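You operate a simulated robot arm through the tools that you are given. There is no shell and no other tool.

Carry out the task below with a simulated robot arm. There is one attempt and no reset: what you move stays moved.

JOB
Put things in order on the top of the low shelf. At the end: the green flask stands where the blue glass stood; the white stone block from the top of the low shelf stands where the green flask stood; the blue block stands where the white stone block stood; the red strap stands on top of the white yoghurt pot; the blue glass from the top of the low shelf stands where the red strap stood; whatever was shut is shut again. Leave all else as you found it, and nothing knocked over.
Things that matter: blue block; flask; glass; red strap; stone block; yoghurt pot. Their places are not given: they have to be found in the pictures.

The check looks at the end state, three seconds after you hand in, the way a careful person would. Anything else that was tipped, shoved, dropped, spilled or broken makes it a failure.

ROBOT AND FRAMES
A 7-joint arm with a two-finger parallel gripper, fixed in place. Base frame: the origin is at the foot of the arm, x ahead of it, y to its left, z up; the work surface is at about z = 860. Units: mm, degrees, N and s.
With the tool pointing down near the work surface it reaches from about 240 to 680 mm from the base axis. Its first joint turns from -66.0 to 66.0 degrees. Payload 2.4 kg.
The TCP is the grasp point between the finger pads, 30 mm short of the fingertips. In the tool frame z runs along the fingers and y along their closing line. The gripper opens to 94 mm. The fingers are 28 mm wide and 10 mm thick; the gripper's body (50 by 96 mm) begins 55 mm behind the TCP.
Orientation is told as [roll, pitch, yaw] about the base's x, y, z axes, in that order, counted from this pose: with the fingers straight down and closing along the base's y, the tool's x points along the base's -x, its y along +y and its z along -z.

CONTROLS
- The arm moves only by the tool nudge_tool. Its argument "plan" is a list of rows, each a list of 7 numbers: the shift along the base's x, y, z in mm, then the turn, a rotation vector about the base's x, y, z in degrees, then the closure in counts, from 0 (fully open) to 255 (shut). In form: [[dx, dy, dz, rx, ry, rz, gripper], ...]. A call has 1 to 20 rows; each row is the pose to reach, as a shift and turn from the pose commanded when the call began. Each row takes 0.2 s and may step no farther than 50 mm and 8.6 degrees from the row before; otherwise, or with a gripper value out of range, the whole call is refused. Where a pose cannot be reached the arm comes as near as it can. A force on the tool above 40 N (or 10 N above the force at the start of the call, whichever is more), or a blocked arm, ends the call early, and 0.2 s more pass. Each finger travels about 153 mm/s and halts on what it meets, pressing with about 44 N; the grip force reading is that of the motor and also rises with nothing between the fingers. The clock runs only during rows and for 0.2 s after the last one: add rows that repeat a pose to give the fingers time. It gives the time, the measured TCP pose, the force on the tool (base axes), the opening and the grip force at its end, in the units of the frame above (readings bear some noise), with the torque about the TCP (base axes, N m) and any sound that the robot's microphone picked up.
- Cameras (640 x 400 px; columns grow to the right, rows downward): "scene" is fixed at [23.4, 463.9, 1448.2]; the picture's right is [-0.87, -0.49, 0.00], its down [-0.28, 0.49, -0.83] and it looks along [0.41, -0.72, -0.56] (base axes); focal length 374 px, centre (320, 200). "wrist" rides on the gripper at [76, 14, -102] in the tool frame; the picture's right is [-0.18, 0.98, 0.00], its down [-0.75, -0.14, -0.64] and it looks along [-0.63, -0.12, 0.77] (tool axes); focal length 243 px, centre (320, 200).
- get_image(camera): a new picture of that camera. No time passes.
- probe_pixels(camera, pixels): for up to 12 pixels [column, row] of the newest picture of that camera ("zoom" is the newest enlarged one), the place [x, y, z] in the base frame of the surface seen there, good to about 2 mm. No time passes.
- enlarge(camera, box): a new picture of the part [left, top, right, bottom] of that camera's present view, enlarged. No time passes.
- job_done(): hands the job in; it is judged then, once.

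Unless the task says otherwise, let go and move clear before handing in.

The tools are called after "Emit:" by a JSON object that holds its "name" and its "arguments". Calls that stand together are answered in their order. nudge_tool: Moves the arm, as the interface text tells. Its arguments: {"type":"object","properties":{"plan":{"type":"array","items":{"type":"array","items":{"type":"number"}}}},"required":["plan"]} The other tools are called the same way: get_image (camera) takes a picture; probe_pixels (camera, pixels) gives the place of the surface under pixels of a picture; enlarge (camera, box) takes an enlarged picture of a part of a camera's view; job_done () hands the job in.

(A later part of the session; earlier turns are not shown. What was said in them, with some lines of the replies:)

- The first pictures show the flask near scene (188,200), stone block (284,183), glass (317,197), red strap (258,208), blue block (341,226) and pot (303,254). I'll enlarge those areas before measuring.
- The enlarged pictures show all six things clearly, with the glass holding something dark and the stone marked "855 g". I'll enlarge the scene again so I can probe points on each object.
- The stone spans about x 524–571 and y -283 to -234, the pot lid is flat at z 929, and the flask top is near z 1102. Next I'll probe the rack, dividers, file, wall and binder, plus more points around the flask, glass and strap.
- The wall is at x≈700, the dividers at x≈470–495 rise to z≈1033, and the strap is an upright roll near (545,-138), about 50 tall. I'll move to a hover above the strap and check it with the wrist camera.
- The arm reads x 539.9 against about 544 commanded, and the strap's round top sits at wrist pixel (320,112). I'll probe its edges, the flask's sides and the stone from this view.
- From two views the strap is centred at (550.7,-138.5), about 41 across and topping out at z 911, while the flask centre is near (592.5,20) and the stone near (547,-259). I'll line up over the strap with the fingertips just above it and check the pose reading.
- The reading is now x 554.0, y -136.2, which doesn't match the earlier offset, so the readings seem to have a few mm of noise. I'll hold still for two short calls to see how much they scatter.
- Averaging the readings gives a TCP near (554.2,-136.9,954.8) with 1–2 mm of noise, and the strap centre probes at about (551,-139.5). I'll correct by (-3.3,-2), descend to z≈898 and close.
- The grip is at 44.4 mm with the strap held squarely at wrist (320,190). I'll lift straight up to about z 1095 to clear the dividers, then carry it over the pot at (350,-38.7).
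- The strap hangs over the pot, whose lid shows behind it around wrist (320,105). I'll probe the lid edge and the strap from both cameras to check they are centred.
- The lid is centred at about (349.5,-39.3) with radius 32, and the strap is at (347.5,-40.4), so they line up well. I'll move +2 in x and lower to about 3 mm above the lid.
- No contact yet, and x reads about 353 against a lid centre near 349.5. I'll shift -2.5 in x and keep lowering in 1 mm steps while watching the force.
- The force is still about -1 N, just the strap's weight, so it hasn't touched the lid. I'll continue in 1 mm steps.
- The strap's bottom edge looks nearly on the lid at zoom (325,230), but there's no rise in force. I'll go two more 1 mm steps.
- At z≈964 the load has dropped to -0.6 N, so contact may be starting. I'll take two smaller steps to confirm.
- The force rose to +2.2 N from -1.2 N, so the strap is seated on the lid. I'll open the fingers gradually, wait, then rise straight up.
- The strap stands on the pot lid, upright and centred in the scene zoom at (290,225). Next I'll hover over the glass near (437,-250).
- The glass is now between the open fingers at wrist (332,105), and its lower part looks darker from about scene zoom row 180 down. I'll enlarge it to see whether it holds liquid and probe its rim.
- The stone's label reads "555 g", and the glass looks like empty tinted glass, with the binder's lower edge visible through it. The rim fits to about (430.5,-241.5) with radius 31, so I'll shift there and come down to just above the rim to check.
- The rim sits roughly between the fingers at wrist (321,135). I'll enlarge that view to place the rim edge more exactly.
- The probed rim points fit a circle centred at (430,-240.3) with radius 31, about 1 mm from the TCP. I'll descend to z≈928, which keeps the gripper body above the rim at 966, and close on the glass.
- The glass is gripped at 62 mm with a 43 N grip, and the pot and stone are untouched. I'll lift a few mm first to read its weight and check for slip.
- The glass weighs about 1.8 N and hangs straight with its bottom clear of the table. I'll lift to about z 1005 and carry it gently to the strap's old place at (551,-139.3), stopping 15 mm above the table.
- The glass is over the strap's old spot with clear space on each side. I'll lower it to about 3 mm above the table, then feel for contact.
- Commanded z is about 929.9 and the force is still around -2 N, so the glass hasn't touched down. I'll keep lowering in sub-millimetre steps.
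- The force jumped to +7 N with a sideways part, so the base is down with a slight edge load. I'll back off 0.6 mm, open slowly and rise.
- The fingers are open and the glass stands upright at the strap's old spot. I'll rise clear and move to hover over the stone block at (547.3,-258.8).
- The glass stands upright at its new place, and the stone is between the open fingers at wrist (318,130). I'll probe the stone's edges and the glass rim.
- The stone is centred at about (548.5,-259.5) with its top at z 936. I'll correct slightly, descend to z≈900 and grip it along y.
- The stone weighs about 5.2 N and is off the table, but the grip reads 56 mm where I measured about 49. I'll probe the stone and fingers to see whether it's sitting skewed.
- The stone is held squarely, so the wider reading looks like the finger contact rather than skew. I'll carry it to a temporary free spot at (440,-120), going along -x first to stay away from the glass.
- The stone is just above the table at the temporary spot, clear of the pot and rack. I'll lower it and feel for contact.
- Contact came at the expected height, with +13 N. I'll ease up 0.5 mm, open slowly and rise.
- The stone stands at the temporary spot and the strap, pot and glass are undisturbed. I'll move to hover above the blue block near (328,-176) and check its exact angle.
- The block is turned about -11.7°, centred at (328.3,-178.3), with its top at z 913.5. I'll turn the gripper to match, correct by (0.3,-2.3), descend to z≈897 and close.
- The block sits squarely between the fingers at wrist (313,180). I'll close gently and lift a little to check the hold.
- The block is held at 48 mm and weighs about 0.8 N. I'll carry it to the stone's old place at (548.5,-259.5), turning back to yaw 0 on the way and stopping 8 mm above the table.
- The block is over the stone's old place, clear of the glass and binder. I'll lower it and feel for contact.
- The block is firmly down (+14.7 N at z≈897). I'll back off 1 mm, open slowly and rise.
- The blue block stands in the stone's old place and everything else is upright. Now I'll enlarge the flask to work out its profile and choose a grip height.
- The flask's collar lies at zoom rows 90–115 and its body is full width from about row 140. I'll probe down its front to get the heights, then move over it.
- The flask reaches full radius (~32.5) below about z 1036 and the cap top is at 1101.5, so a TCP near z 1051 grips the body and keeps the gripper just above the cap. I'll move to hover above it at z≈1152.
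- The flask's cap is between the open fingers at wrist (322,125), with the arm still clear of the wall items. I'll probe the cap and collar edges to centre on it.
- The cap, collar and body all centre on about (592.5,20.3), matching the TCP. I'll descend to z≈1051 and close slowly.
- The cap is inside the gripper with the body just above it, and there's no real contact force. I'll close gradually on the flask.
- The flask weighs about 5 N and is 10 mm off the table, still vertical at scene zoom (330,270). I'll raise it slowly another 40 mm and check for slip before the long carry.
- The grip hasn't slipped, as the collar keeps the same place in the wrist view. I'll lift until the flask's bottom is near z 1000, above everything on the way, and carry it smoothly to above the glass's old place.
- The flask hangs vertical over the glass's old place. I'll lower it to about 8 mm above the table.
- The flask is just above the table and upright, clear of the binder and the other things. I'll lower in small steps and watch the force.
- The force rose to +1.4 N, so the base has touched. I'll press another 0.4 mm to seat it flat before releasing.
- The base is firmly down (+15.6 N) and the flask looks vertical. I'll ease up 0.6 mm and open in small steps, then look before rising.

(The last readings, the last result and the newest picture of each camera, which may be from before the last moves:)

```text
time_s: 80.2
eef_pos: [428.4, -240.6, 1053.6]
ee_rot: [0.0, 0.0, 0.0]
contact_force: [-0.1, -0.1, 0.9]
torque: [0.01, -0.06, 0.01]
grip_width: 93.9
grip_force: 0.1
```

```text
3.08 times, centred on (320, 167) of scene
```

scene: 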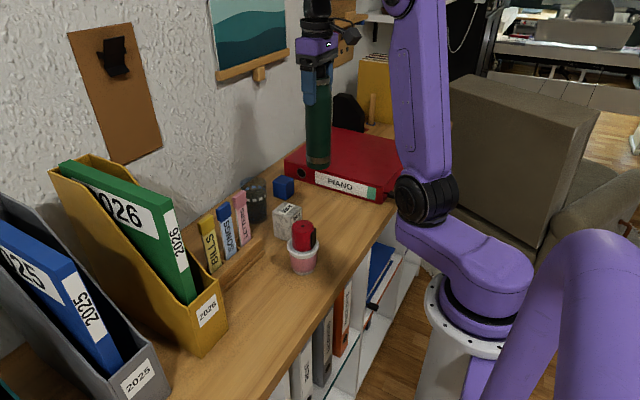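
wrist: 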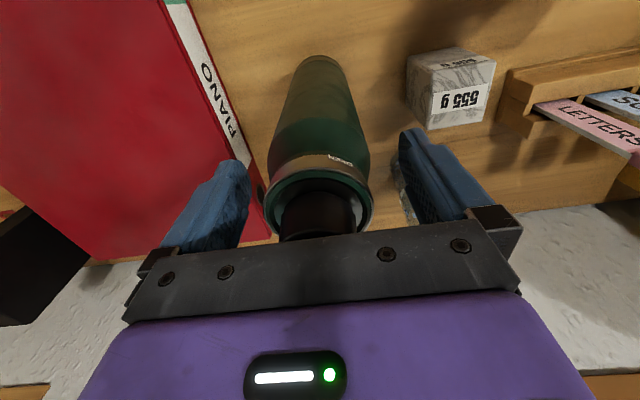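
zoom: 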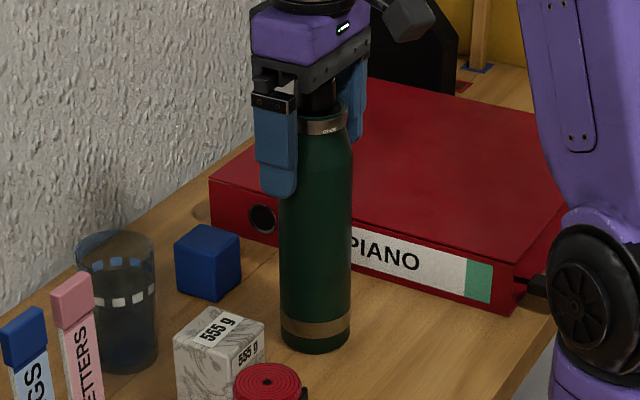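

The fingers are open and the flask stands on its own, upright. I'll rise straight up past the cap, then move over to the stone at (440,-120).

Emit:
{"name": "nudge_tool", "arguments": {"plan": [[0, 0, 8, 0, 0, 0, 0], [0, 0, 25, 0, 0, 0, 0], [0, 0, 50, 0, 0, 0, 0], [0, 0, 80, 0, 0, 0, 0], [0, 0, 110, 0, 0, 0, 0], [0, 0, 120, 0, 0, 0, 0], [2, 20, 120, 0, 0, 0, 0], [5, 60, 120, 0, 0, 0, 0], [8, 95, 120, 0, 0, 0, 0], [10, 115, 118, 0, 0, 0, 0], [10, 120.3, 90, 0, 0, 0, 0], [10, 120.3, 50, 0, 0, 0, 0], [10, 120.3, 10, 0, 0, 0, 0], [10, 120.3, -30, 0, 0, 0, 0], [10, 120.3, -55, 0, 0, 0, 0], [10, 120.3, -55, 0, 0, 0, 0]]}}

Emit:
{"name": "get_image", "arguments": {"camera": "wrist"}}

Emit:
{"name": "get_image", "arguments": {"camera": "scene"}}

```text
time_s: 83.6
eef_pos: [440.3, -121.1, 1001.1]
ee_rot: [0.0, 0.0, 0.0]
contact_force: [-0.3, 0.3, -0.3]
torque: [0.0, -0.03, -0.01]
grip_width: 94.1
grip_force: 0.1
```

```text
taken
```

wrist: 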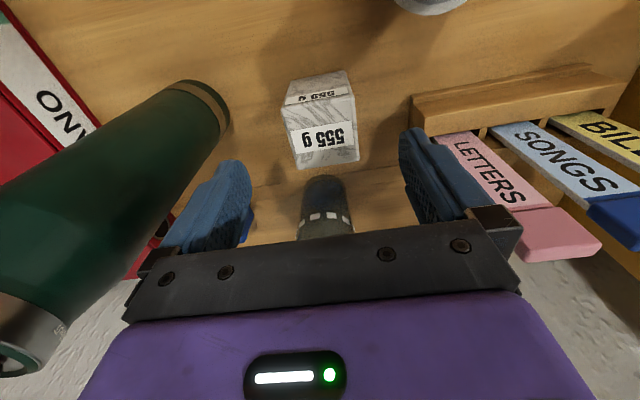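

```text
taken
```

scene: 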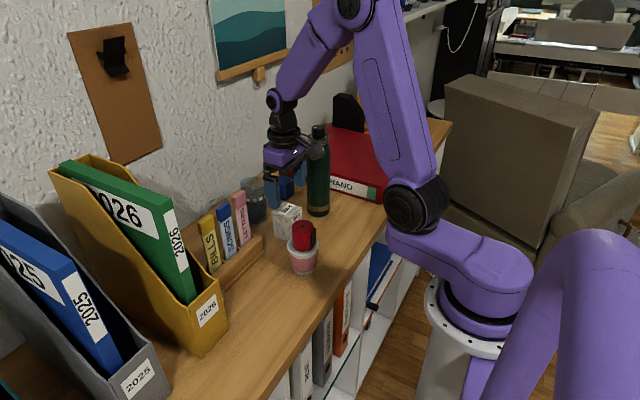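

The flask stands free, and the stone is between the fingers at wrist (322,125), about 30 mm clear of the flask. I'll probe the stone's edges before going down.

Emit:
{"name": "probe_pixels", "arguments": {"camera": "wrist", "pixels": [[285, 115], [352, 110], [296, 165], [357, 158], [322, 140], [288, 140], [356, 135], [320, 110], [325, 165], [195, 100], [222, 125], [180, 200]]}}

Emit:
{"name": "enlarge", "arguments": {"camera": "scene", "box": [240, 102, 360, 252]}}

```text
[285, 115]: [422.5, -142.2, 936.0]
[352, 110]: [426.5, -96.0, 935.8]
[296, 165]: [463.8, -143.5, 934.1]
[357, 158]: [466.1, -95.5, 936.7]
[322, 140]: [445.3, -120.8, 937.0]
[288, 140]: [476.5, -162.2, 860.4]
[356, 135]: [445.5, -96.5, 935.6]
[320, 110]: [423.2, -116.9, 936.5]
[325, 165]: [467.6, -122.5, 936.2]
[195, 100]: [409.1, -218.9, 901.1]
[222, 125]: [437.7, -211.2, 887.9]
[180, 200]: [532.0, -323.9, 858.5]
```

```text
2.67 times, centred on (300, 177) of scene
```

zoom: 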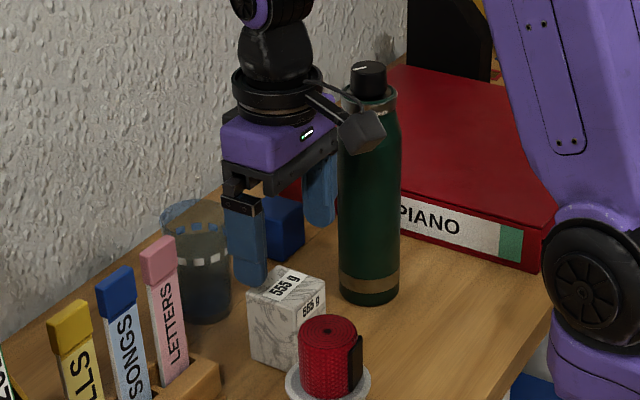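

The stone's y range is -143 to -96, centred on the gripper. I'll descend to z≈900.6 and grip it again.

Emit:
{"name": "nudge_tool", "arguments": {"plan": [[1.5, 0, -20, 0, 0, 0, 0], [1.5, 0, -45, 0, 0, 0, 0], [1.5, 0, -70, 0, 0, 0, 0], [1.5, 0, -88, 0, 0, 0, 0], [1.5, 0, -97, 0, 0, 0, 0], [1.5, 0, -97, 0, 0, 0, 0], [1.5, 0, -97, 0, 0, 0, 70], [1.5, 0, -97, 0, 0, 0, 100], [1.5, 0, -97, 0, 0, 0, 140], [1.5, 0, -97, 0, 0, 0, 200], [1.5, 0, -97, 0, 0, 0, 220]]}}

Emit:
{"name": "nudge_tool", "arguments": {"plan": [[0, 0, 3, 0, 0, 0, 220], [0, 0, 10, 0, 0, 0, 220], [0, 0, 25, 0, 0, 0, 220], [0, 0, 50, 0, 0, 0, 220], [0, 0, 80, 0, 0, 0, 220], [0, 0, 110, 0, 0, 0, 220], [0, 0, 140, 0, 0, 0, 220], [0, 0, 165, 0, 0, 0, 220], [0, 0, 165, 0, 0, 0, 220]]}}

Emit:
{"name": "get_image", "arguments": {"camera": "wrist"}}

Emit:
{"name": "get_image", "arguments": {"camera": "scene"}}

```text
time_s: 86.0
eef_pos: [442.0, -120.2, 898.4]
ee_rot: [0.0, 0.0, 0.0]
contact_force: [0.3, 3.0, 0.1]
torque: [-0.01, 0.1, -0.08]
grip_width: 56.6
grip_force: 44.1
```

```text
time_s: 88.0
eef_pos: [443.4, -119.0, 1064.3]
ee_rot: [-0.1, 0.0, 0.0]
contact_force: [-0.3, 0.5, -6.1]
torque: [-0.03, 0.0, -0.01]
grip_width: 56.2
grip_force: 43.6
```

```text
taken
```

wrist: 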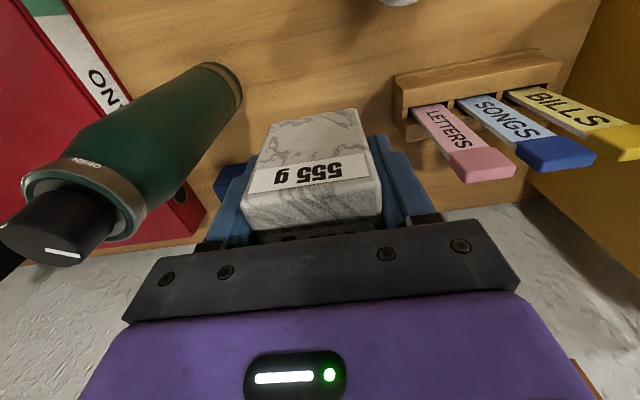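

```text
taken
```

scene: 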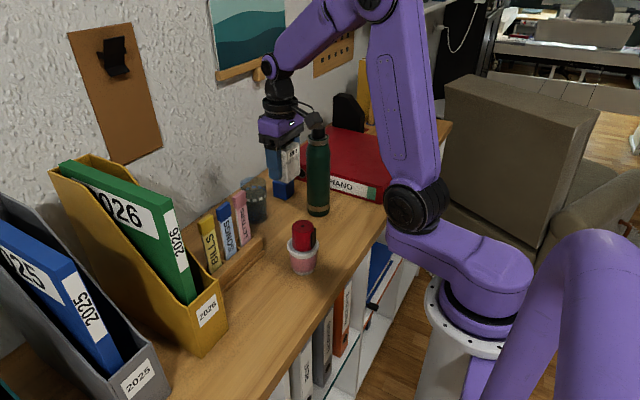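

The stone is lifted cleanly (about 6 N), with its bottom near z 1025. I'll move it to (592.5,-50), then begin turning the gripper toward +90° so the camera won't come near the dividers.

Emit:
{"name": "nudge_tool", "arguments": {"plan": [[10, 4, 0, 0, 0, 0, 220], [35, 15, 0, 0, 0, 0, 220], [65, 30, 0, 0, 0, 0, 220], [95, 44, 0, 0, 0, 0, 220], [125, 58, 0, 0, 0, 0, 220], [145, 67, 0, 0, 0, 0, 220], [151, 70, 0, 0, 0, 0, 220], [151, 70, 0, 0, 0, 8, 220], [151, 70, 0, 0, 0, 16, 220], [151, 70, 0, 0, 0, 24, 220], [151, 70, 0, 0, 0, 32, 220], [151, 70, 0, 0, 0, 40, 220], [151, 70, 0, 0, 0, 45, 220], [151, 70, 0, 0, 0, 45, 220]]}}

Emit:
{"name": "get_image", "arguments": {"camera": "scene"}}

```text
time_s: 91.0
eef_pos: [592.7, -49.1, 1066.6]
ee_rot: [0.0, 0.1, 45.1]
contact_force: [-0.7, 0.0, -5.5]
torque: [0.01, -0.03, -0.01]
grip_width: 56.0
grip_force: 44.4
```

```text
taken
```

scene: 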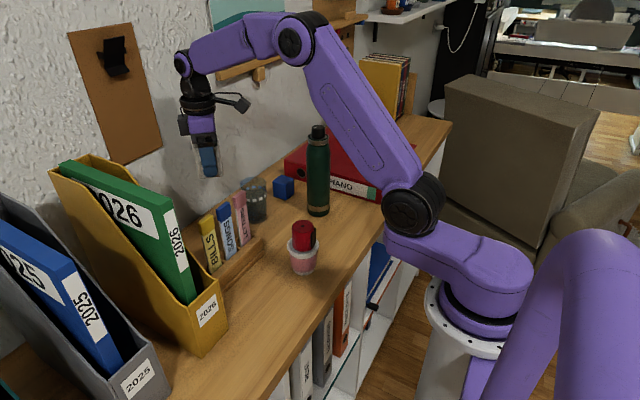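

The 45° turn was reached without trouble and the camera arm swings clear. I'll turn the remaining 45°.

Emit:
{"name": "nudge_tool", "arguments": {"plan": [[0, 0, 0, 0, 0, 8, 220], [0, 0, 0, 0, 0, 16, 220], [0, 0, 0, 0, 0, 24, 220], [0, 0, 0, 0, 0, 32, 220], [0, 0, 0, 0, 0, 40, 220], [0, 0, 0, 0, 0, 45, 220], [0, 0, 0, 0, 0, 45, 220]]}}

Emit:
{"name": "get_image", "arguments": {"camera": "wrist"}}

Emit:
{"name": "get_image", "arguments": {"camera": "scene"}}

```text
time_s: 92.6
eef_pos: [593.4, -48.8, 1065.7]
ee_rot: [-0.1, 0.1, 90.1]
contact_force: [-0.8, -0.5, -5.2]
torque: [0.0, 0.0, -0.01]
grip_width: 56.1
grip_force: 44.2
```

```text
taken
```

wrist: 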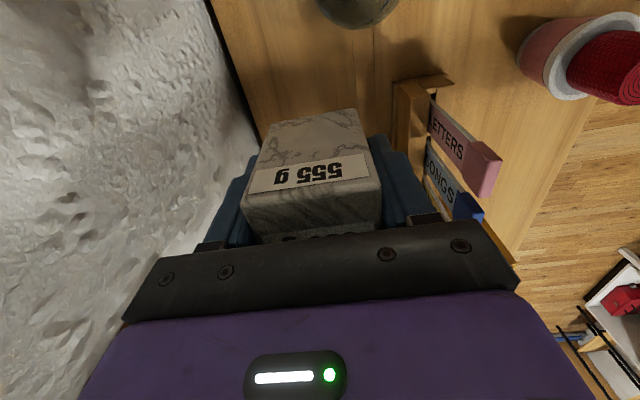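

```text
taken
```

scene: 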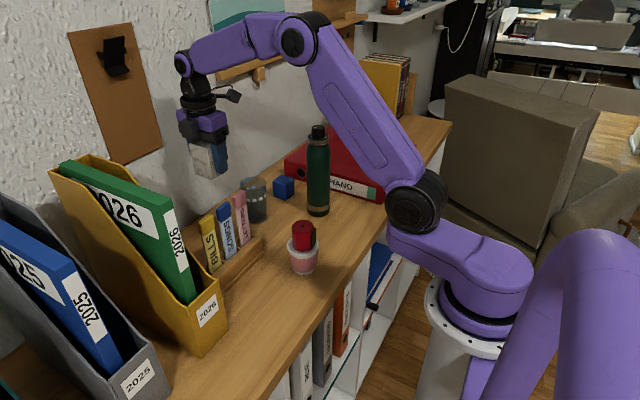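

The gripper is at 90° and the stone is held level. I'll move to the flask's old place at (592.5,20) and lower to about 10 mm above the table.

Emit:
{"name": "nudge_tool", "arguments": {"plan": [[0, 8, 0, 0, 0, 0, 220], [0, 28, 0, 0, 0, 0, 220], [0, 50, 0, 0, 0, 0, 220], [0, 65, 0, 0, 0, 0, 220], [0, 69.5, -5, 0, 0, 0, 220], [0, 69.5, -25, 0, 0, 0, 220], [0, 69.5, -50, 0, 0, 0, 220], [0, 69.5, -75, 0, 0, 0, 220], [0, 69.5, -100, 0, 0, 0, 220], [0, 69.5, -125, 0, 0, 0, 220], [0, 69.5, -145, 0, 0, 0, 220], [0, 69.5, -155, 0, 0, 0, 220], [0, 69.5, -155, 0, 0, 0, 220]]}}

Emit:
{"name": "get_image", "arguments": {"camera": "wrist"}}

Emit:
{"name": "enlarge", "arguments": {"camera": "scene", "box": [130, 102, 270, 262]}}

```text
time_s: 95.4
eef_pos: [590.1, 18.3, 911.2]
ee_rot: [0.0, 0.0, 90.0]
contact_force: [-0.6, -0.3, -4.7]
torque: [-0.02, 0.02, -0.02]
grip_width: 56.2
grip_force: 43.8
```

```text
taken
```

wrist: 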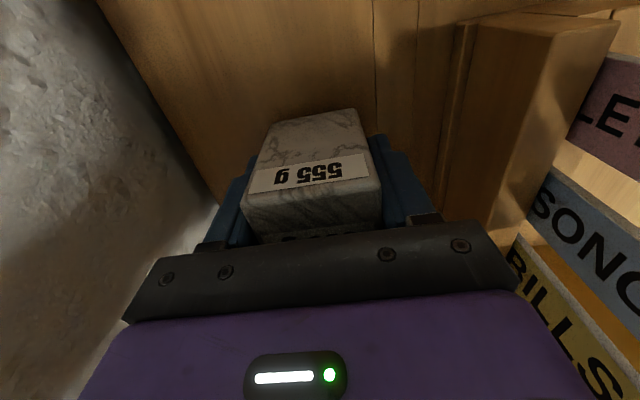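

```text
2.50 times, centred on (200, 182) of scene
```

zoom: 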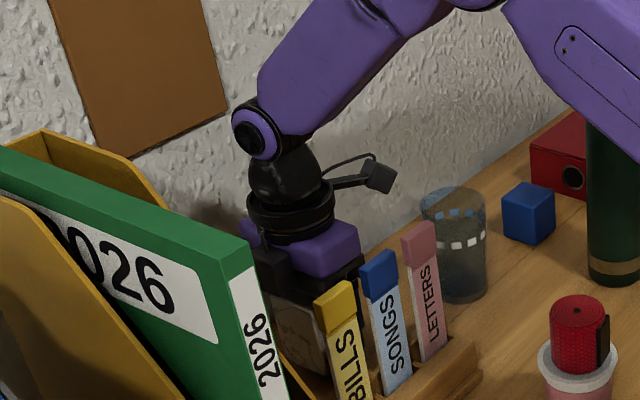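

The stone is just above the flask's old place, with space between it and the rack at wrist (470,120). I'll lower it and feel for contact.

Emit:
{"name": "nudge_tool", "arguments": {"plan": [[0, 0, -5, 0, 0, 0, 220], [0, 0, -8.5, 0, 0, 0, 220], [0, 0, -8.5, 0, 0, 0, 220]]}}

Emit:
{"name": "nudge_tool", "arguments": {"plan": [[0, 0, -0.8, 0, 0, 0, 220], [0, 0, -0.8, 0, 0, 0, 220]]}}

Emit:
{"name": "nudge_tool", "arguments": {"plan": [[0, 0, -0.7, 0, 0, 0, 220], [0, 0, -0.7, 0, 0, 0, 220]]}}

```text
time_s: 96.2
eef_pos: [590.6, 19.8, 902.7]
ee_rot: [0.0, 0.0, 90.0]
contact_force: [0.1, 0.7, -5.4]
torque: [0.01, 0.02, -0.02]
grip_width: 56.2
grip_force: 43.9
```

```text
time_s: 96.8
eef_pos: [591.4, 19.8, 901.9]
ee_rot: [0.1, 0.0, 90.1]
contact_force: [0.0, 0.2, -5.1]
torque: [-0.01, 0.03, -0.02]
grip_width: 56.5
grip_force: 44.3
```

```text
time_s: 97.4
eef_pos: [590.8, 19.0, 900.9]
ee_rot: [0.0, -0.1, 90.0]
contact_force: [-0.4, -0.7, -5.9]
torque: [-0.02, 0.0, -0.02]
grip_width: 56.0
grip_force: 44.1
```

Commanded z is about 900.7 and the full 5–6 N is still hanging, so there's no contact yet. I'll continue in small steps.

Emit:
{"name": "nudge_tool", "arguments": {"plan": [[0, 0, -0.6, 0, 0, 0, 220], [0, 0, -0.6, 0, 0, 0, 220]]}}

Emit:
{"name": "nudge_tool", "arguments": {"plan": [[0, 0, -0.5, 0, 0, 0, 220], [0, 0, -0.5, 0, 0, 0, 220]]}}

```text
time_s: 98.0
eef_pos: [592.1, 18.3, 899.8]
ee_rot: [0.0, 0.0, 90.0]
contact_force: [-0.3, -0.1, -6.1]
torque: [0.0, -0.01, 0.01]
grip_width: 56.1
grip_force: 43.7
```

```text
time_s: 98.6
eef_pos: [591.6, 18.7, 899.1]
ee_rot: [-0.1, 0.1, 90.0]
contact_force: [0.8, -0.5, -5.9]
torque: [0.01, -0.05, 0.04]
grip_width: 56.1
grip_force: 43.9
```

Still no contact at about 899.6. I'll keep going down in half-millimetre steps.

Emit:
{"name": "nudge_tool", "arguments": {"plan": [[0, 0, -0.5, 0, 0, 0, 220], [0, 0, -0.5, 0, 0, 0, 220]]}}

Emit:
{"name": "nudge_tool", "arguments": {"plan": [[0, 0, -0.5, 0, 0, 0, 220], [0, 0, -0.5, 0, 0, 0, 220]]}}

Emit:
{"name": "nudge_tool", "arguments": {"plan": [[0, 0, -0.5, 0, 0, 0, 220], [0, 0, -0.5, 0, 0, 0, 220]]}}

```text
time_s: 99.2
eef_pos: [591.5, 19.0, 898.6]
ee_rot: [-0.1, -0.1, 89.9]
contact_force: [0.0, -0.6, -2.3]
torque: [-0.08, 0.07, 0.02]
grip_width: 56.1
grip_force: 43.8
```

```text
time_s: 99.8
eef_pos: [591.7, 19.3, 898.9]
ee_rot: [0.0, 0.0, 89.9]
contact_force: [-4.7, 0.5, 9.8]
torque: [-0.34, 0.36, -0.12]
grip_width: 56.2
grip_force: 44.2
```

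```text
time_s: 100.4
eef_pos: [591.5, 19.1, 898.4]
ee_rot: [-0.1, 0.0, 90.0]
contact_force: [-4.2, 1.2, 18.4]
torque: [-0.27, 0.75, -0.02]
grip_width: 56.2
grip_force: 44.0
```

The stone is firmly down (+18 N). I'll ease up 1 mm, open slowly with room on both sides, and check before rising.

Emit:
{"name": "nudge_tool", "arguments": {"plan": [[0, 0, 0.9, 0, 0, 0, 200], [0, 0, 0.9, 0, 0, 0, 112], [0, 0, 0.9, 0, 0, 0, 100], [0, 0, 0.9, 0, 0, 0, 85], [0, 0, 0.9, 0, 0, 0, 60], [0, 0, 0.9, 0, 0, 0, 20], [0, 0, 0.9, 0, 0, 0, 0], [0, 0, 0.9, 0, 0, 0, 0]]}}

Emit:
{"name": "get_image", "arguments": {"camera": "wrist"}}

Emit:
{"name": "enlarge", "arguments": {"camera": "scene", "box": [130, 102, 270, 262]}}

```text
time_s: 102.2
eef_pos: [591.9, 19.7, 898.2]
ee_rot: [0.1, 0.1, 90.0]
contact_force: [0.7, 0.2, 0.1]
torque: [-0.02, 0.04, -0.01]
grip_width: 94.2
grip_force: 0.1
```

```text
taken
```

wrist: 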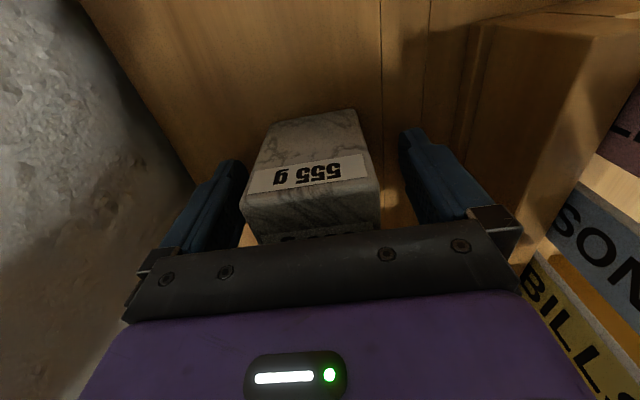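

```text
2.50 times, centred on (200, 182) of scene
```

zoom: 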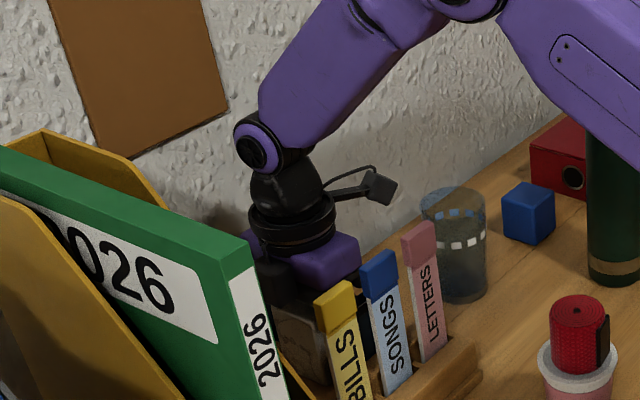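

The fingers are open and clear of the stone on both sides. I'll rise straight up to about z 1130, then take pictures of everything.

Emit:
{"name": "nudge_tool", "arguments": {"plan": [[0, 0, 8, 0, 0, 0, 0], [0, 0, 28, 0, 0, 0, 0], [0, 0, 60, 0, 0, 0, 0], [0, 0, 98, 0, 0, 0, 0], [0, 0, 138, 0, 0, 0, 0], [0, 0, 178, 0, 0, 0, 0], [0, 0, 215, 0, 0, 0, 0], [0, 0, 235, 0, 0, 0, 0], [0, -20, 240, 0, 0, -8, 0], [0, -45, 240, 0, 0, -16, 0], [-5, -65, 240, 0, 0, -24, 0], [-15, -75, 240, 0, 0, -32, 0], [-30, -75, 240, 0, 0, -40, 0], [-50, -75, 240, 0, 0, -48, 0], [-75, -75, 240, 0, 0, -56, 0], [-100, -75, 240, 0, 0, -64, 0], [-125, -72, 240, 0, 0, -72, 0], [-150, -68, 240, 0, 0, -80, 0], [-170, -64, 240, 0, 0, -88, 0], [-180, -61, 240, 0, 0, -90, 0]]}}

Emit:
{"name": "get_image", "arguments": {"camera": "scene"}}

Emit:
{"name": "get_image", "arguments": {"camera": "wrist"}}

Emit:
{"name": "enlarge", "arguments": {"camera": "scene", "box": [160, 120, 360, 280]}}

```text
time_s: 106.4
eef_pos: [411.5, -39.9, 1137.7]
ee_rot: [0.0, 0.0, -0.1]
contact_force: [-0.6, 0.2, -0.1]
torque: [-0.04, 0.03, 0.02]
grip_width: 93.8
grip_force: 0.1
```

```text
taken
```

scene: 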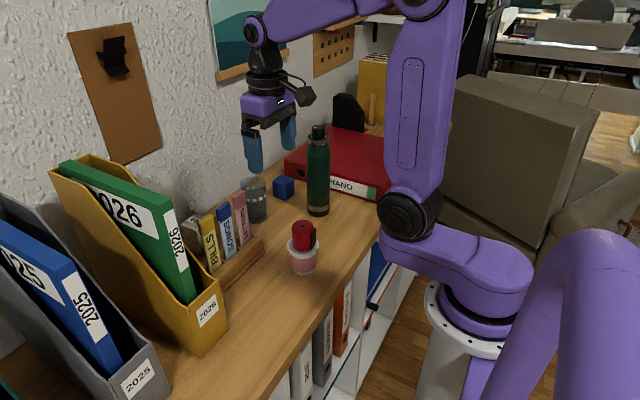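

```text
taken
```

wrist: 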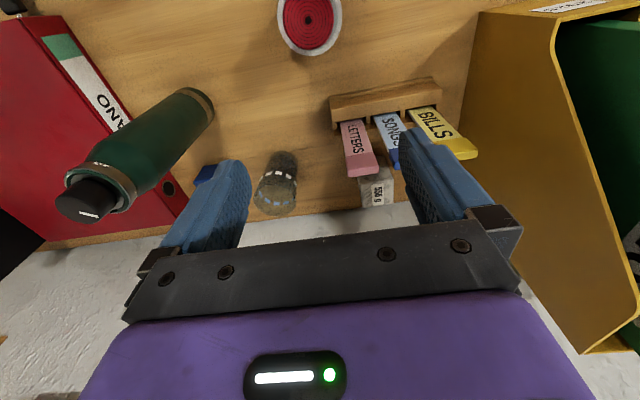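

```text
2.50 times, centred on (260, 200) of scene
```

zoom: 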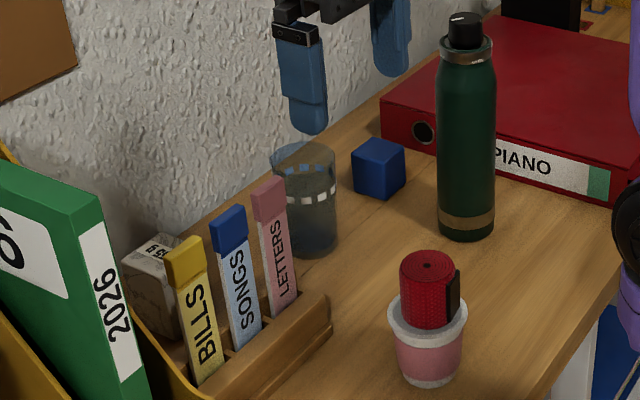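

Everything is in its new place and upright: the stone behind the dividers at zoom (150,285), and the glass, block, flask and strap on the pot. I'll probe the final positions before handing in.

Emit:
{"name": "probe_pixels", "arguments": {"camera": "zoom", "pixels": [[122, 262], [155, 235], [165, 258], [150, 300], [352, 155], [375, 140], [405, 155], [380, 198], [440, 230], [466, 240], [494, 225], [467, 18]]}}

Emit:
{"name": "probe_pixels", "arguments": {"camera": "zoom", "pixels": [[427, 265], [401, 275], [456, 275], [428, 325], [392, 315], [465, 312], [430, 340], [440, 120], [495, 120], [466, 150], [466, 200], [305, 257]]}}

Emit:
{"name": "probe_pixels", "arguments": {"camera": "wrist", "pixels": [[255, 200], [295, 195], [275, 215], [260, 180], [297, 170], [375, 190], [362, 185], [392, 180], [383, 205], [212, 175], [200, 100], [308, 20]]}}

```text
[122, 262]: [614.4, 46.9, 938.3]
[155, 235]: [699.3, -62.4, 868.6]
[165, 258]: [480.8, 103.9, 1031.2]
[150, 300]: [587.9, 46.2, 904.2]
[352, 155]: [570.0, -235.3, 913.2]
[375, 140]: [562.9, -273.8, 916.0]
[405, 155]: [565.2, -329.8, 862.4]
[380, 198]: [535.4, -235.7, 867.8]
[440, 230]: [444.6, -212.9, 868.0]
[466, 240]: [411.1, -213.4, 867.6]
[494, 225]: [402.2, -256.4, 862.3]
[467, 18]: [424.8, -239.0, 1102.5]
```

```text
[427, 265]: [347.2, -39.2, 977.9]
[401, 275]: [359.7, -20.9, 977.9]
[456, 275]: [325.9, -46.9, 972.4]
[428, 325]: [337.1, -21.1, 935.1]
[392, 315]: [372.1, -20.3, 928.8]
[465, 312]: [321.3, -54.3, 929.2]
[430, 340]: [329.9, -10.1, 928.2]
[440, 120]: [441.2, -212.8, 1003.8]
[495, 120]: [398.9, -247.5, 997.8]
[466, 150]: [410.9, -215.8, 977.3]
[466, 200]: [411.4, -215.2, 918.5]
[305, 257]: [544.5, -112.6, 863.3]
```

```text
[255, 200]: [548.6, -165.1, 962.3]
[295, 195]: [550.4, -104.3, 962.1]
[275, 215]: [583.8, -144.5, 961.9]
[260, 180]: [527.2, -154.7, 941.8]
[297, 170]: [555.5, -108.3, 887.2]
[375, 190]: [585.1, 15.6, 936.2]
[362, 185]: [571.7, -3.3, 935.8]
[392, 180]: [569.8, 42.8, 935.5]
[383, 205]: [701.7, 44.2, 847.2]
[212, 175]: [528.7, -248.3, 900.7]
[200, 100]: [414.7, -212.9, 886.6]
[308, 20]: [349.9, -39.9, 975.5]
```

The probes agree with the targets to within a few mm: flask about (430,-240), glass about (551,-138), stone about (593,20), block about (548,-259), and strap at (350,-40) on the lid. Everything is upright and the gripper is clear, so I'm handing the job in.

Emit:
{"name": "job_done", "arguments": {}}

```text
The job is handed in.
```

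I've finished the rearranging and handed the job in. The last pictures show everything upright, and each moved item is within a few millimetres of its target.

| Item | Now stands | Position (x, y in mm) |
|---|---|---|
| Green flask | where the blue glass stood | about (430, -240) |
| White stone block | where the flask stood | about (593, 20) |
| Blue block | where the stone block stood | about (548, -259) |
| Red strap | on top of the white yoghurt pot | about (350, -40) |
| Blue glass | where the strap stood | about (551, -138) |

- **Detour:** I set the stone block down briefly on a free spot near (440, -120) so the tall flask wouldn't be in the way. That spot is empty again.
- **Orientation:** the blue block was turned about 12° at the start and now stands square, as the stone block did.
- **Lids:** I opened nothing, and the flask's cap and the pot's lid are still on.
- **Surroundings:** the pot, letter rack, files and red binder look as they did at the start, and nothing was knocked over. The gripper is open and well above everything.
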